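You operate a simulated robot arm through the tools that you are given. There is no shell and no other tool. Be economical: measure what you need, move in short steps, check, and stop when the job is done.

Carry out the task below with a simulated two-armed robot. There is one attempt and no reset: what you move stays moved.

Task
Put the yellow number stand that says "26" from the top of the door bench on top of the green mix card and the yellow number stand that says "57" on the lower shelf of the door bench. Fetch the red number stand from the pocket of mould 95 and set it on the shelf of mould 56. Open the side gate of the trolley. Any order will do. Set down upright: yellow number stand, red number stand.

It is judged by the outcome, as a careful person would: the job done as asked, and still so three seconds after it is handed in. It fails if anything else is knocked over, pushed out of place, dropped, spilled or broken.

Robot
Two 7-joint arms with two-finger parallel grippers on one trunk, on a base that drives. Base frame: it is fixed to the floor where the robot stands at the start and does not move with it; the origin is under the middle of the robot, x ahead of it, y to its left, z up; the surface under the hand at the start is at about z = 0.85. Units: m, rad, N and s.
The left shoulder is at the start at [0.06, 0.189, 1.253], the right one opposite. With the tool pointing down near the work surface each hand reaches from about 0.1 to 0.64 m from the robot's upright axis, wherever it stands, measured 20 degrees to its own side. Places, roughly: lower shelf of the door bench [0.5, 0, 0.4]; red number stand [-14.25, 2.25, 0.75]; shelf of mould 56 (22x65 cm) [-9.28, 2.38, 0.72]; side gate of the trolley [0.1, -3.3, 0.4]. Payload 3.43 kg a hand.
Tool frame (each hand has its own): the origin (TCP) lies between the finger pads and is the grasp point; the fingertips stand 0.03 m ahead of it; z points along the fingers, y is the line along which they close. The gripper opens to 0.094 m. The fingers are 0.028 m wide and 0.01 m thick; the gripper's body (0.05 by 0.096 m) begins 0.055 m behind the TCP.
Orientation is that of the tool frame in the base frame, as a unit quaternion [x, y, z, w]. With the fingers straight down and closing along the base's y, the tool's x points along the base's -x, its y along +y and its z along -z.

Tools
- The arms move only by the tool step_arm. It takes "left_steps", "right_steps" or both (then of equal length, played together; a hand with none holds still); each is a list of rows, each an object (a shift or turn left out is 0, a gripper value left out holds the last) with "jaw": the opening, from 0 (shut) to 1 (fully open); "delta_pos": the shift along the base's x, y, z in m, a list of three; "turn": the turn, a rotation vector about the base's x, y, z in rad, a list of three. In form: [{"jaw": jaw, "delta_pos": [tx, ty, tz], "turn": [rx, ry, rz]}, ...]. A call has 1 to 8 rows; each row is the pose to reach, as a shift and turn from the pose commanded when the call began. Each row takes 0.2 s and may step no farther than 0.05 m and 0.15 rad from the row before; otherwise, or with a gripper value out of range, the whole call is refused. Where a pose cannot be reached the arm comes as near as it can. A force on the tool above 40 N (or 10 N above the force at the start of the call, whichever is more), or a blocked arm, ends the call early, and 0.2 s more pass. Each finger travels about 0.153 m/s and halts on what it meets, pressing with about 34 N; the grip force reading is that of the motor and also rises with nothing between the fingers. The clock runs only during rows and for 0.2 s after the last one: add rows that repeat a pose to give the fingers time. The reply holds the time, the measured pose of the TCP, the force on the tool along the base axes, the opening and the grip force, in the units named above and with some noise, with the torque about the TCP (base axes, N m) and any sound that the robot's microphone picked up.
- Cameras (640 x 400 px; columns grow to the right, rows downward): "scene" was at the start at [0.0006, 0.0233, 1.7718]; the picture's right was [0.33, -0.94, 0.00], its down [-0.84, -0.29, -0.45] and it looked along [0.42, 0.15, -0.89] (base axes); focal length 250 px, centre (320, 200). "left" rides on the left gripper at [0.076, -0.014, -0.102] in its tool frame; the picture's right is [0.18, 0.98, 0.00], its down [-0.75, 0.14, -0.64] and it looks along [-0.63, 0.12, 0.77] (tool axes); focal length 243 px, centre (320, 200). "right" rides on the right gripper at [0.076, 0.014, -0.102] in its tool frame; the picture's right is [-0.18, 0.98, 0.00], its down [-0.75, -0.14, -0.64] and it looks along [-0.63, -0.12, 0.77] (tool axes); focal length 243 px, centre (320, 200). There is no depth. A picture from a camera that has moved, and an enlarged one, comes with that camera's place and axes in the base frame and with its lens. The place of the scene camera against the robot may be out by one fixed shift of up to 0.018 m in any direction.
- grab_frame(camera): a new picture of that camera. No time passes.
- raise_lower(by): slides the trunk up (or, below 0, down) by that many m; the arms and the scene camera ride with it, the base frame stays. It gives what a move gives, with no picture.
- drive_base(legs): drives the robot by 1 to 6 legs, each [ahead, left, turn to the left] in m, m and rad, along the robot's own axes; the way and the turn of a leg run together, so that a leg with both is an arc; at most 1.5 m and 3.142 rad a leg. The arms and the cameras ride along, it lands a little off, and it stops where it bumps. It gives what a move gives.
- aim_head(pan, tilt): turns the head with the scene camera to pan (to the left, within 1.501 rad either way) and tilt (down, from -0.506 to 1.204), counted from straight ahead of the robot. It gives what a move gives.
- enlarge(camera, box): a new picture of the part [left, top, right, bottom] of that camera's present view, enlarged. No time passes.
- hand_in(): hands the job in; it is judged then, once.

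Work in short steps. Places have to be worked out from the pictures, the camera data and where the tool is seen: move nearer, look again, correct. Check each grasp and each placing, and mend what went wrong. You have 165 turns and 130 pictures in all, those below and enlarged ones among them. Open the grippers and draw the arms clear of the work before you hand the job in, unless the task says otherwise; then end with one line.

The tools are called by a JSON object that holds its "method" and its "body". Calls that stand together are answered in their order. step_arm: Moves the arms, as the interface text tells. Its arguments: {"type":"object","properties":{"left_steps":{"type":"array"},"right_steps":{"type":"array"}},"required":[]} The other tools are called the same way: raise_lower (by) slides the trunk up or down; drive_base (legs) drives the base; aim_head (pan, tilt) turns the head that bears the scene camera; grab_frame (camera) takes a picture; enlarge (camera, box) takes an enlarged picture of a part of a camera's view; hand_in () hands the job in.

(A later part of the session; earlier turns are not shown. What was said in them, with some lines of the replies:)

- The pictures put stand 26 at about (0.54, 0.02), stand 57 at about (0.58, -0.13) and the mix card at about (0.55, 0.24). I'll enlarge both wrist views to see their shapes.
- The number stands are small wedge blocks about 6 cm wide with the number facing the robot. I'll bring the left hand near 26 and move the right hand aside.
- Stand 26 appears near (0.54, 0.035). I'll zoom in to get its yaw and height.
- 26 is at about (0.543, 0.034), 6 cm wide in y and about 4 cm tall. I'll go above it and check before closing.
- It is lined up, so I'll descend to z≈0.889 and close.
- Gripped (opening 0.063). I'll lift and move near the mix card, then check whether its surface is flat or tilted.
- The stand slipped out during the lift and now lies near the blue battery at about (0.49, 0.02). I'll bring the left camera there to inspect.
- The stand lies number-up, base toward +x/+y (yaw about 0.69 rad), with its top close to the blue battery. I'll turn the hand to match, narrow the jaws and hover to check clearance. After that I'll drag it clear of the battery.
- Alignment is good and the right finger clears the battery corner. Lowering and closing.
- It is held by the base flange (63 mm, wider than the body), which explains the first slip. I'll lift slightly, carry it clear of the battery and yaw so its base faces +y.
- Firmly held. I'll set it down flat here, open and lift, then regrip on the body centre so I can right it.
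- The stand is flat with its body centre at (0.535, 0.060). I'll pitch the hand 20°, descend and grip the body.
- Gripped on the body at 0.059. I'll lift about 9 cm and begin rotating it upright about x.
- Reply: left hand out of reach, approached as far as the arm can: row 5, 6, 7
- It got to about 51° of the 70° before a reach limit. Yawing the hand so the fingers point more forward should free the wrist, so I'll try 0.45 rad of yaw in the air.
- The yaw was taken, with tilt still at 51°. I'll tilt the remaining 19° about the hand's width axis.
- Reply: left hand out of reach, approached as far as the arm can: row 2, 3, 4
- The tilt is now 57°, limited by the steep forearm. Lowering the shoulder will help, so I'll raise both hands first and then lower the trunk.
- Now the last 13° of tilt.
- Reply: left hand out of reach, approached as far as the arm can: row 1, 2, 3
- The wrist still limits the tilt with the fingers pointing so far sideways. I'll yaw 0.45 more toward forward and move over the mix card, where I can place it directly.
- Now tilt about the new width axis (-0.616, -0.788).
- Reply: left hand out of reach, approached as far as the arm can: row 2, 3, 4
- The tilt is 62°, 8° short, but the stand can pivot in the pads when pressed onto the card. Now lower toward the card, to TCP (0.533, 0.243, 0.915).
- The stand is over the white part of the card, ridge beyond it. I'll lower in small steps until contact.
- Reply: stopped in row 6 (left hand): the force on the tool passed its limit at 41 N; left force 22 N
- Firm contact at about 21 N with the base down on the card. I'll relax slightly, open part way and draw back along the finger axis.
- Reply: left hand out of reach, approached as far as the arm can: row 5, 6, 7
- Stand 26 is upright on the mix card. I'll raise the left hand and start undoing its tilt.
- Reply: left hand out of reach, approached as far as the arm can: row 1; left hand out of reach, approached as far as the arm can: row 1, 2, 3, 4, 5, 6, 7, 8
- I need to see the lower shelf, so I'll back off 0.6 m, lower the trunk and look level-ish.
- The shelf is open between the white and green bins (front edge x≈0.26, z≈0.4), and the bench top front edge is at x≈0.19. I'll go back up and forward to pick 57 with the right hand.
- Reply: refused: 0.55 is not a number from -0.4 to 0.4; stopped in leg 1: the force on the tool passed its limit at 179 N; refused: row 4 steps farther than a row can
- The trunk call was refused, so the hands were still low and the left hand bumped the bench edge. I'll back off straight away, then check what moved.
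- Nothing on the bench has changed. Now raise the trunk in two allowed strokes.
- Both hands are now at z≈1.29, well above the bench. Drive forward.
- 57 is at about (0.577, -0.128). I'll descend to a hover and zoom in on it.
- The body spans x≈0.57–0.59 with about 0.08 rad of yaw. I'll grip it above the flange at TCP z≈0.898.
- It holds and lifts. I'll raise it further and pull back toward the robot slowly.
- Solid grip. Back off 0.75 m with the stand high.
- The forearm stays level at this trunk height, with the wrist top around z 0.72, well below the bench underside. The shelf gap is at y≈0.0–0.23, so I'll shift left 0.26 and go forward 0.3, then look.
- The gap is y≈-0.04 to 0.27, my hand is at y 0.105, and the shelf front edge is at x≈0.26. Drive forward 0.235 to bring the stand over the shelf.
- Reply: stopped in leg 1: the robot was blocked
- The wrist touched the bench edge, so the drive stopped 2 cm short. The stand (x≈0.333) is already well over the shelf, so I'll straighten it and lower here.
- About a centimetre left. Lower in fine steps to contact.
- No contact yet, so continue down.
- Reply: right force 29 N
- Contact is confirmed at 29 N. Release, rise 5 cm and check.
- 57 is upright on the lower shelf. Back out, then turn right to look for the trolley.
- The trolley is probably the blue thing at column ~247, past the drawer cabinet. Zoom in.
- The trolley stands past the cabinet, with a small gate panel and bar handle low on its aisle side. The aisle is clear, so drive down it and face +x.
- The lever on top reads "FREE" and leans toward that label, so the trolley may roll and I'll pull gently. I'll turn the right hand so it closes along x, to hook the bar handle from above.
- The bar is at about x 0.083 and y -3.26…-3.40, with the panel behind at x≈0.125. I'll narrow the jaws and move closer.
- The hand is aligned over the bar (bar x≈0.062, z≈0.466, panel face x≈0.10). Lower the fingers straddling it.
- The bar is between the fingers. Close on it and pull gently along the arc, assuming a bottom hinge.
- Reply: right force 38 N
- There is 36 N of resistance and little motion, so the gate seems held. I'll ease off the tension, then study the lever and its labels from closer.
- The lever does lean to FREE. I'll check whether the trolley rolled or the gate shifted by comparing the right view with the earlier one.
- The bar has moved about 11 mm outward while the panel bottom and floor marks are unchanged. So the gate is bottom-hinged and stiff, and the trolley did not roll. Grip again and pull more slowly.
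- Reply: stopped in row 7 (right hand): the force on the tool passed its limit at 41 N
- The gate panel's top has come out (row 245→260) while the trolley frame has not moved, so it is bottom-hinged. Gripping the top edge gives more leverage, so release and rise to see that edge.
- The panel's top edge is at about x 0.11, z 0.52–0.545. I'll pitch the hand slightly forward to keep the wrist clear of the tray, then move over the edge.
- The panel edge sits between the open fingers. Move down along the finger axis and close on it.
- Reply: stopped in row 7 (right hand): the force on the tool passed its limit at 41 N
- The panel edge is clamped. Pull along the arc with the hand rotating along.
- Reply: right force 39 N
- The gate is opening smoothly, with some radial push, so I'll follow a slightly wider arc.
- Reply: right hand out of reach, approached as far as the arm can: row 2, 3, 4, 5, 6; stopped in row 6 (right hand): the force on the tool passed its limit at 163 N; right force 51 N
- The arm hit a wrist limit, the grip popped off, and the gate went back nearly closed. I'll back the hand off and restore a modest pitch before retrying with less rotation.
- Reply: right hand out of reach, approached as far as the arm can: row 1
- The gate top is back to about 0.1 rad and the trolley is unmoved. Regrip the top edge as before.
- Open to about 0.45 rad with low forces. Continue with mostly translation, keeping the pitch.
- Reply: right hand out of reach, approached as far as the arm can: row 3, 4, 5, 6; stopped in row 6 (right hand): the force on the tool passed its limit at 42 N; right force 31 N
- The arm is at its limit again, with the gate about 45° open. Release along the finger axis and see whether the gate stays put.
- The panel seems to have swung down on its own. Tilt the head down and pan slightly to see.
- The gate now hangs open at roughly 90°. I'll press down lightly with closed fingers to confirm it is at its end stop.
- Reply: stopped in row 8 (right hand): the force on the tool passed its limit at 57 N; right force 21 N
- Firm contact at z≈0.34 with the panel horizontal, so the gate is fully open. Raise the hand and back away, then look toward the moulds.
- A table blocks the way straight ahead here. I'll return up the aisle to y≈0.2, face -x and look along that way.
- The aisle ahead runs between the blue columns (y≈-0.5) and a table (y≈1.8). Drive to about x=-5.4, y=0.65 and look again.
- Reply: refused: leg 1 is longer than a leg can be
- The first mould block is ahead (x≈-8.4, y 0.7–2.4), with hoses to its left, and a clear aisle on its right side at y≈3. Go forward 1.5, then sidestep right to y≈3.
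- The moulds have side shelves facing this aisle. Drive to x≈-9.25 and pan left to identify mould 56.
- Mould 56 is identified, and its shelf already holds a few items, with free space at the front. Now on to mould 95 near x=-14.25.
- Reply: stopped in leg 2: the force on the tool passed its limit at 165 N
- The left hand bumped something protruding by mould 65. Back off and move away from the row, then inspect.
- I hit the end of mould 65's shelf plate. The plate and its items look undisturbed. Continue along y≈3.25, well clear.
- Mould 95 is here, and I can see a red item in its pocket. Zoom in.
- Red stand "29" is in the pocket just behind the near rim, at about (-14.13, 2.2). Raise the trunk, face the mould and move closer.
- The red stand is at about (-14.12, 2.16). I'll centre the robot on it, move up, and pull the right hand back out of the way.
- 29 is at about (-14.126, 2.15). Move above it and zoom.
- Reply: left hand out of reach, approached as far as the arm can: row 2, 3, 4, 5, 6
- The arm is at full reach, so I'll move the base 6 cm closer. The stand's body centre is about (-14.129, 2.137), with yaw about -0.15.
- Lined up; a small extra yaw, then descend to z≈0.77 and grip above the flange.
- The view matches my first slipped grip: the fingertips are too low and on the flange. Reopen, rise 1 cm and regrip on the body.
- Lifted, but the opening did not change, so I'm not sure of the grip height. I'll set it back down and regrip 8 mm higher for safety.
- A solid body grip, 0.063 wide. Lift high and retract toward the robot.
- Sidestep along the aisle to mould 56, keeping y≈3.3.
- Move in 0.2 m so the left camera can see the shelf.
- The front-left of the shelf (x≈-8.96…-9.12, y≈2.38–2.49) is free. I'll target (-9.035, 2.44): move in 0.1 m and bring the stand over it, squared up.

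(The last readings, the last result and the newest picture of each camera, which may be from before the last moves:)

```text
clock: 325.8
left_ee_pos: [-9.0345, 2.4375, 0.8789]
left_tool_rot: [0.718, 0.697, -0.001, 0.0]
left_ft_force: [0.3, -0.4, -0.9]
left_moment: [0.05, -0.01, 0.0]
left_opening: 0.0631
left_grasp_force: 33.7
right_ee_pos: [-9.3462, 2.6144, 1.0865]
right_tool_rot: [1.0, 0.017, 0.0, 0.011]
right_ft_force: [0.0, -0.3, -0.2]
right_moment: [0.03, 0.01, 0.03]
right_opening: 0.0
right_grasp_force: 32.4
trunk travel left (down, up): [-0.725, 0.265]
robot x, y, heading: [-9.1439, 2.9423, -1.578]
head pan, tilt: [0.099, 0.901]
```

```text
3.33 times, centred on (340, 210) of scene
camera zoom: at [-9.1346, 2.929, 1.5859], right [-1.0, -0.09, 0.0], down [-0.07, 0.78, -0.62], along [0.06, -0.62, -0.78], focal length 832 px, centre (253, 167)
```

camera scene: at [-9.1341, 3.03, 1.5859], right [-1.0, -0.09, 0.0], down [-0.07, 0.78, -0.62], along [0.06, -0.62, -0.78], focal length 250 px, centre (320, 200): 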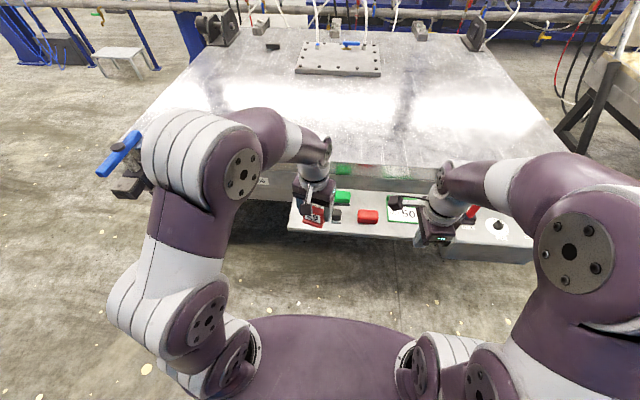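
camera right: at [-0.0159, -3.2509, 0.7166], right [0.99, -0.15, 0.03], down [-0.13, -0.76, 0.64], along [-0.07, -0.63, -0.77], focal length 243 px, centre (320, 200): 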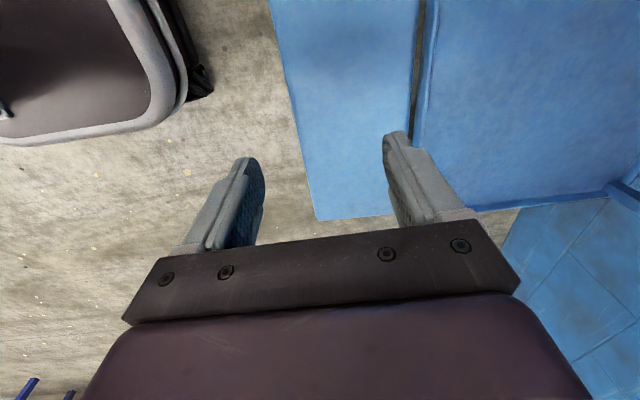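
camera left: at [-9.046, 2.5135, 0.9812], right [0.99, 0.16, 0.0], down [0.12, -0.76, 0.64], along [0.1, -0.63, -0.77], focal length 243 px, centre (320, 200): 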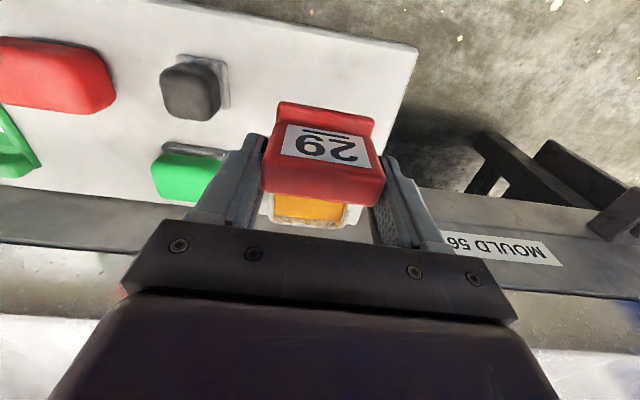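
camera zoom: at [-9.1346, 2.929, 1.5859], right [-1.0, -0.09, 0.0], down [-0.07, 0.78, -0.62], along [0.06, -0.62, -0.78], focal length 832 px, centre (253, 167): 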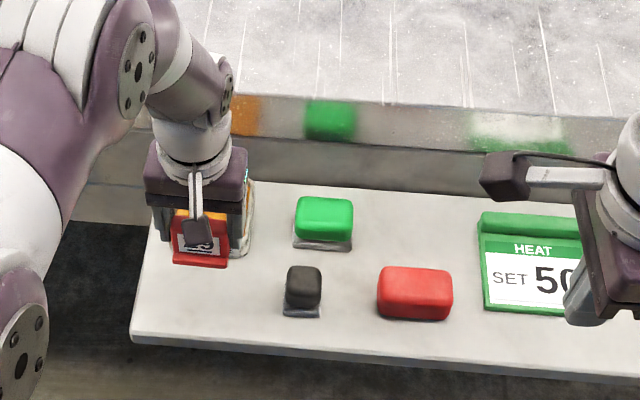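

The spot is clear: the dark box is left of it, the tin behind, and the shelf edge to the right. Lower close to the shelf.

{"method": "step_arm", "body": {"left_steps": [{"delta_pos": [0, 0.003, -0.03]}, {"delta_pos": [0, 0.005, -0.06]}, {"delta_pos": [0, 0.005, -0.082]}, {"delta_pos": [0, 0.005, -0.087]}]}}

{"method": "grab_frame", "body": {"camera": "left"}}

{"method": "enlarge", "body": {"camera": "scene", "box": [270, 180, 370, 255]}}

```text
clock: 326.8
left_ee_pos: [-9.036, 2.4425, 0.7927]
left_tool_rot: [0.718, 0.697, 0.0, 0.0]
left_ft_force: [-0.8, -0.4, -1.5]
left_moment: [0.01, -0.01, 0.01]
left_opening: 0.0631
left_grasp_force: 34.4
right_ee_pos: [-9.3458, 2.615, 1.0871]
right_tool_rot: [1.0, 0.017, 0.001, 0.012]
right_ft_force: [0.3, -0.7, 0.4]
right_moment: [0.06, -0.04, 0.0]
right_opening: 0.0
right_grasp_force: 32.9
trunk travel left (down, up): [-0.725, 0.265]
robot x, y, heading: [-9.1438, 2.9399, -1.578]
head pan, tilt: [0.099, 0.901]
```

```text
25 pictures are left
camera left: at [-9.0466, 2.5188, 0.8948], right [0.99, 0.16, 0.0], down [0.12, -0.76, 0.64], along [0.1, -0.63, -0.77], focal length 243 px, centre (320, 200)
```

left: 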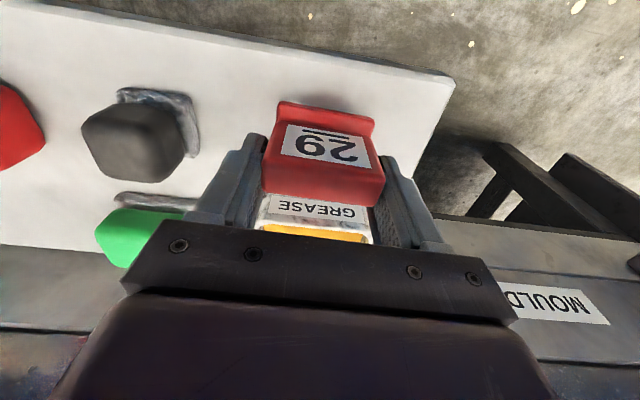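

```text
5.33 times, centred on (320, 218) of scene
camera zoom: at [-9.1347, 2.9297, 1.5859], right [-1.0, -0.09, 0.0], down [-0.07, 0.78, -0.62], along [0.06, -0.62, -0.78], focal length 1331 px, centre (320, 107)
```

zoom: 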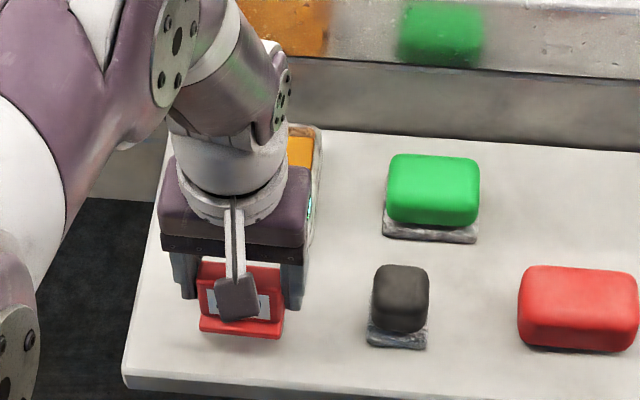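

Clearances look good: the tin face is about 4 cm behind and the shelf edge about 2.5 cm in front. Lower finely to contact.

{"method": "step_arm", "body": {"left_steps": [{"delta_pos": [0, 0, -0.005]}, {"delta_pos": [0, 0, -0.009]}, {"delta_pos": [0, 0, -0.012]}, {"delta_pos": [0, 0, -0.015]}, {"delta_pos": [0, 0, -0.017]}, {"delta_pos": [0, 0, -0.019]}]}}

```text
clock: 328.2
left_ee_pos: [-9.036, 2.4434, 0.7718]
left_tool_rot: [0.718, 0.696, 0.0, 0.0]
left_ft_force: [-1.5, -0.5, -0.6]
left_moment: [0.0, -0.01, 0.02]
left_opening: 0.063
left_grasp_force: 34.4
right_ee_pos: [-9.3455, 2.615, 1.0872]
right_tool_rot: [1.0, 0.016, 0.0, 0.011]
right_ft_force: [-0.1, -0.2, 0.2]
right_moment: [-0.01, 0.0, 0.02]
right_opening: 0.0001
right_grasp_force: 33.0
trunk travel left (down, up): [-0.725, 0.265]
robot x, y, heading: [-9.143, 2.9427, -1.576]
head pan, tilt: [0.099, 0.901]
```

No contact yet; continue.

{"method": "step_arm", "body": {"left_steps": [{"delta_pos": [0, 0, -0.003]}, {"delta_pos": [0, 0, -0.006]}, {"delta_pos": [0, 0, -0.008]}, {"delta_pos": [0, 0, -0.01]}, {"delta_pos": [0, 0, -0.012]}, {"delta_pos": [0, 0, -0.014]}]}}

```text
clock: 329.6
left_ee_pos: [-9.0367, 2.4427, 0.7593]
left_tool_rot: [0.718, 0.696, -0.003, 0.002]
left_ft_force: [3.9, -3.2, 34.4]
left_moment: [0.27, -0.05, -0.03]
left_opening: 0.0631
left_grasp_force: 34.2
right_ee_pos: [-9.3454, 2.6178, 1.0885]
right_tool_rot: [1.0, 0.016, 0.0, 0.012]
right_ft_force: [-0.1, 0.6, 0.2]
right_moment: [-0.01, -0.01, -0.02]
right_opening: 0.0003
right_grasp_force: 33.5
trunk travel left (down, up): [-0.725, 0.265]
robot x, y, heading: [-9.1458, 2.9413, -1.579]
head pan, tilt: [0.099, 0.901]
```

Contact at 34 N. Relax, release and rise straight up.

{"method": "step_arm", "body": {"left_steps": [{"delta_pos": [0, 0, 0.003]}, {"delta_pos": [0, 0, 0.003], "jaw": 0.9}, {"delta_pos": [0, 0, 0.003]}, {"delta_pos": [0, 0, 0.03]}, {"delta_pos": [0, 0, 0.07]}, {"delta_pos": [0, 0.01, 0.11]}, {"delta_pos": [0, 0.02, 0.15]}]}}

{"method": "grab_frame", "body": {"camera": "left"}}

```text
clock: 331.2
left_ee_pos: [-9.0365, 2.4642, 0.9093]
left_tool_rot: [0.717, 0.697, 0.001, 0.0]
left_ft_force: [-0.7, -0.2, -0.5]
left_moment: [-0.01, 0.01, 0.01]
left_opening: 0.0846
left_grasp_force: 0.1
right_ee_pos: [-9.3461, 2.6161, 1.0879]
right_tool_rot: [1.0, 0.017, 0.001, 0.011]
right_ft_force: [0.3, -0.6, -0.3]
right_moment: [-0.02, -0.04, -0.02]
right_opening: 0.0
right_grasp_force: 33.0
trunk travel left (down, up): [-0.725, 0.265]
robot x, y, heading: [-9.1411, 2.9444, -1.58]
head pan, tilt: [0.099, 0.901]
```

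```text
23 pictures are left
camera left: at [-9.0477, 2.5412, 1.0118], right [0.99, 0.16, 0.0], down [0.12, -0.76, 0.64], along [0.1, -0.63, -0.77], focal length 243 px, centre (320, 200)
```

left: 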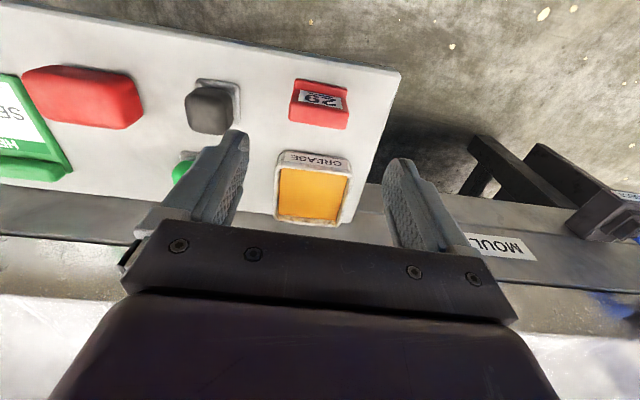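

The red stand is upright on mould 56's shelf with its neighbours undisturbed. Raise, open the right gripper and back away.

{"method": "step_arm", "body": {"left_steps": [{"delta_pos": [0, 0.02, 0.05], "jaw": 1}, {"delta_pos": [0, 0.04, 0.1]}, {"delta_pos": [0, 0.06, 0.14]}], "right_steps": [{"jaw": 1}, {"jaw": 1}, {"jaw": 1}]}}

{"method": "drive_base", "body": {"legs": [[-0.4, 0, 0]]}}

{"method": "grab_frame", "body": {"camera": "scene"}}

```text
refused: row 1 steps farther than a row can; nothing moved
```

```text
clock: 333.7
left_ee_pos: [-9.0367, 2.8589, 0.9067]
left_tool_rot: [0.72, 0.694, 0.0, 0.0]
left_ft_force: [0.7, -0.4, 0.1]
left_moment: [-0.01, -0.04, 0.04]
left_opening: 0.0848
left_grasp_force: 0.1
right_ee_pos: [-9.3433, 3.0122, 1.0873]
right_tool_rot: [1.0, 0.013, 0.0, 0.012]
right_ft_force: [-0.1, -0.5, -0.4]
right_moment: [-0.02, -0.02, 0.04]
right_opening: 0.0
right_grasp_force: 32.6
trunk travel left (down, up): [-0.725, 0.265]
robot x, y, heading: [-9.1374, 3.3396, -1.585]
head pan, tilt: [0.099, 0.901]
```

```text
22 pictures are left
camera scene: at [-9.1307, 3.3254, 1.5859], right [-1.0, -0.09, 0.0], down [-0.07, 0.78, -0.62], along [0.05, -0.62, -0.78], focal length 250 px, centre (320, 200)
```

scene: 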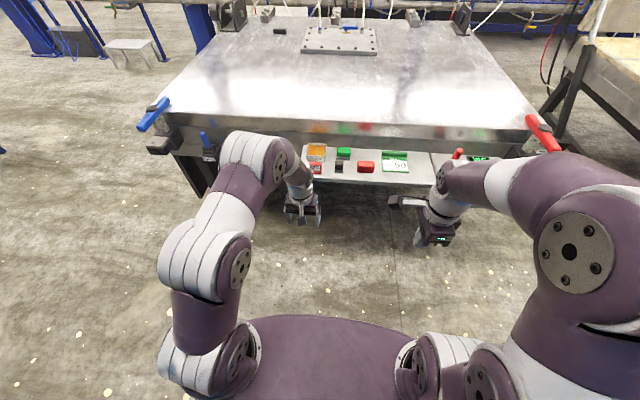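

The arm call was refused, but the drive back at that height was clear of the stand. Open the right gripper and zoom to confirm the shelf.

{"method": "step_arm", "body": {"right_steps": [{"jaw": 1}, {"jaw": 1}, {"jaw": 1}]}}

{"method": "enlarge", "body": {"camera": "scene", "box": [280, 130, 440, 200]}}

```text
clock: 334.5
left_ee_pos: [-9.036, 2.8595, 0.9071]
left_tool_rot: [0.721, 0.693, 0.0, -0.001]
left_ft_force: [-0.8, 0.1, 0.8]
left_moment: [0.01, -0.02, -0.03]
left_opening: 0.0848
left_grasp_force: 0.0
right_ee_pos: [-9.3441, 3.012, 1.0871]
right_tool_rot: [1.0, 0.013, 0.0, 0.011]
right_ft_force: [-0.3, -0.3, -0.2]
right_moment: [0.02, 0.0, -0.01]
right_opening: 0.0941
right_grasp_force: 0.1
trunk travel left (down, up): [-0.725, 0.265]
robot x, y, heading: [-9.1382, 3.3365, -1.583]
head pan, tilt: [0.099, 0.901]
```

```text
4.00 times, centred on (360, 165) of scene
camera zoom: at [-9.1307, 3.3251, 1.5859], right [-1.0, -0.09, 0.0], down [-0.07, 0.78, -0.62], along [0.05, -0.62, -0.78], focal length 998 px, centre (160, 340)
```

zoom: 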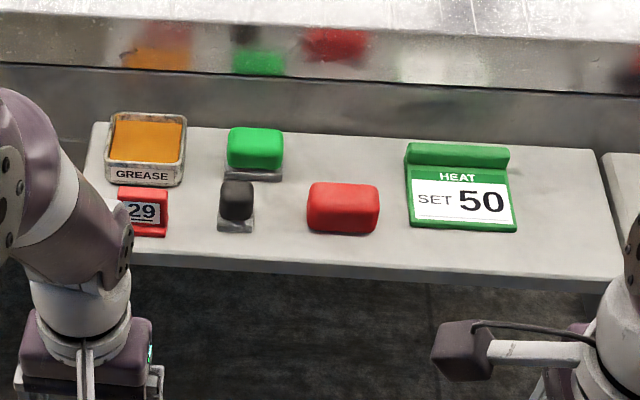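

The red stand is upright, nothing else on the shelf has moved, and both grippers are open and clear of the work. Handing in.

{"method": "hand_in", "body": {}}

```text
The job is handed in.
```

The job is handed in: stand 26 is upright on the mix card, stand 57 is upright on the lower shelf, red stand 29 is upright on mould 56's shelf, and the trolley's side gate is fully open. Along the way I dropped 26 once before placing it, and the left hand bumped the bench edge and the end of mould 65's shelf while driving. The bench looked the same afterwards. Mould 65's shelf looked fine too, but I had no earlier picture to compare it with.
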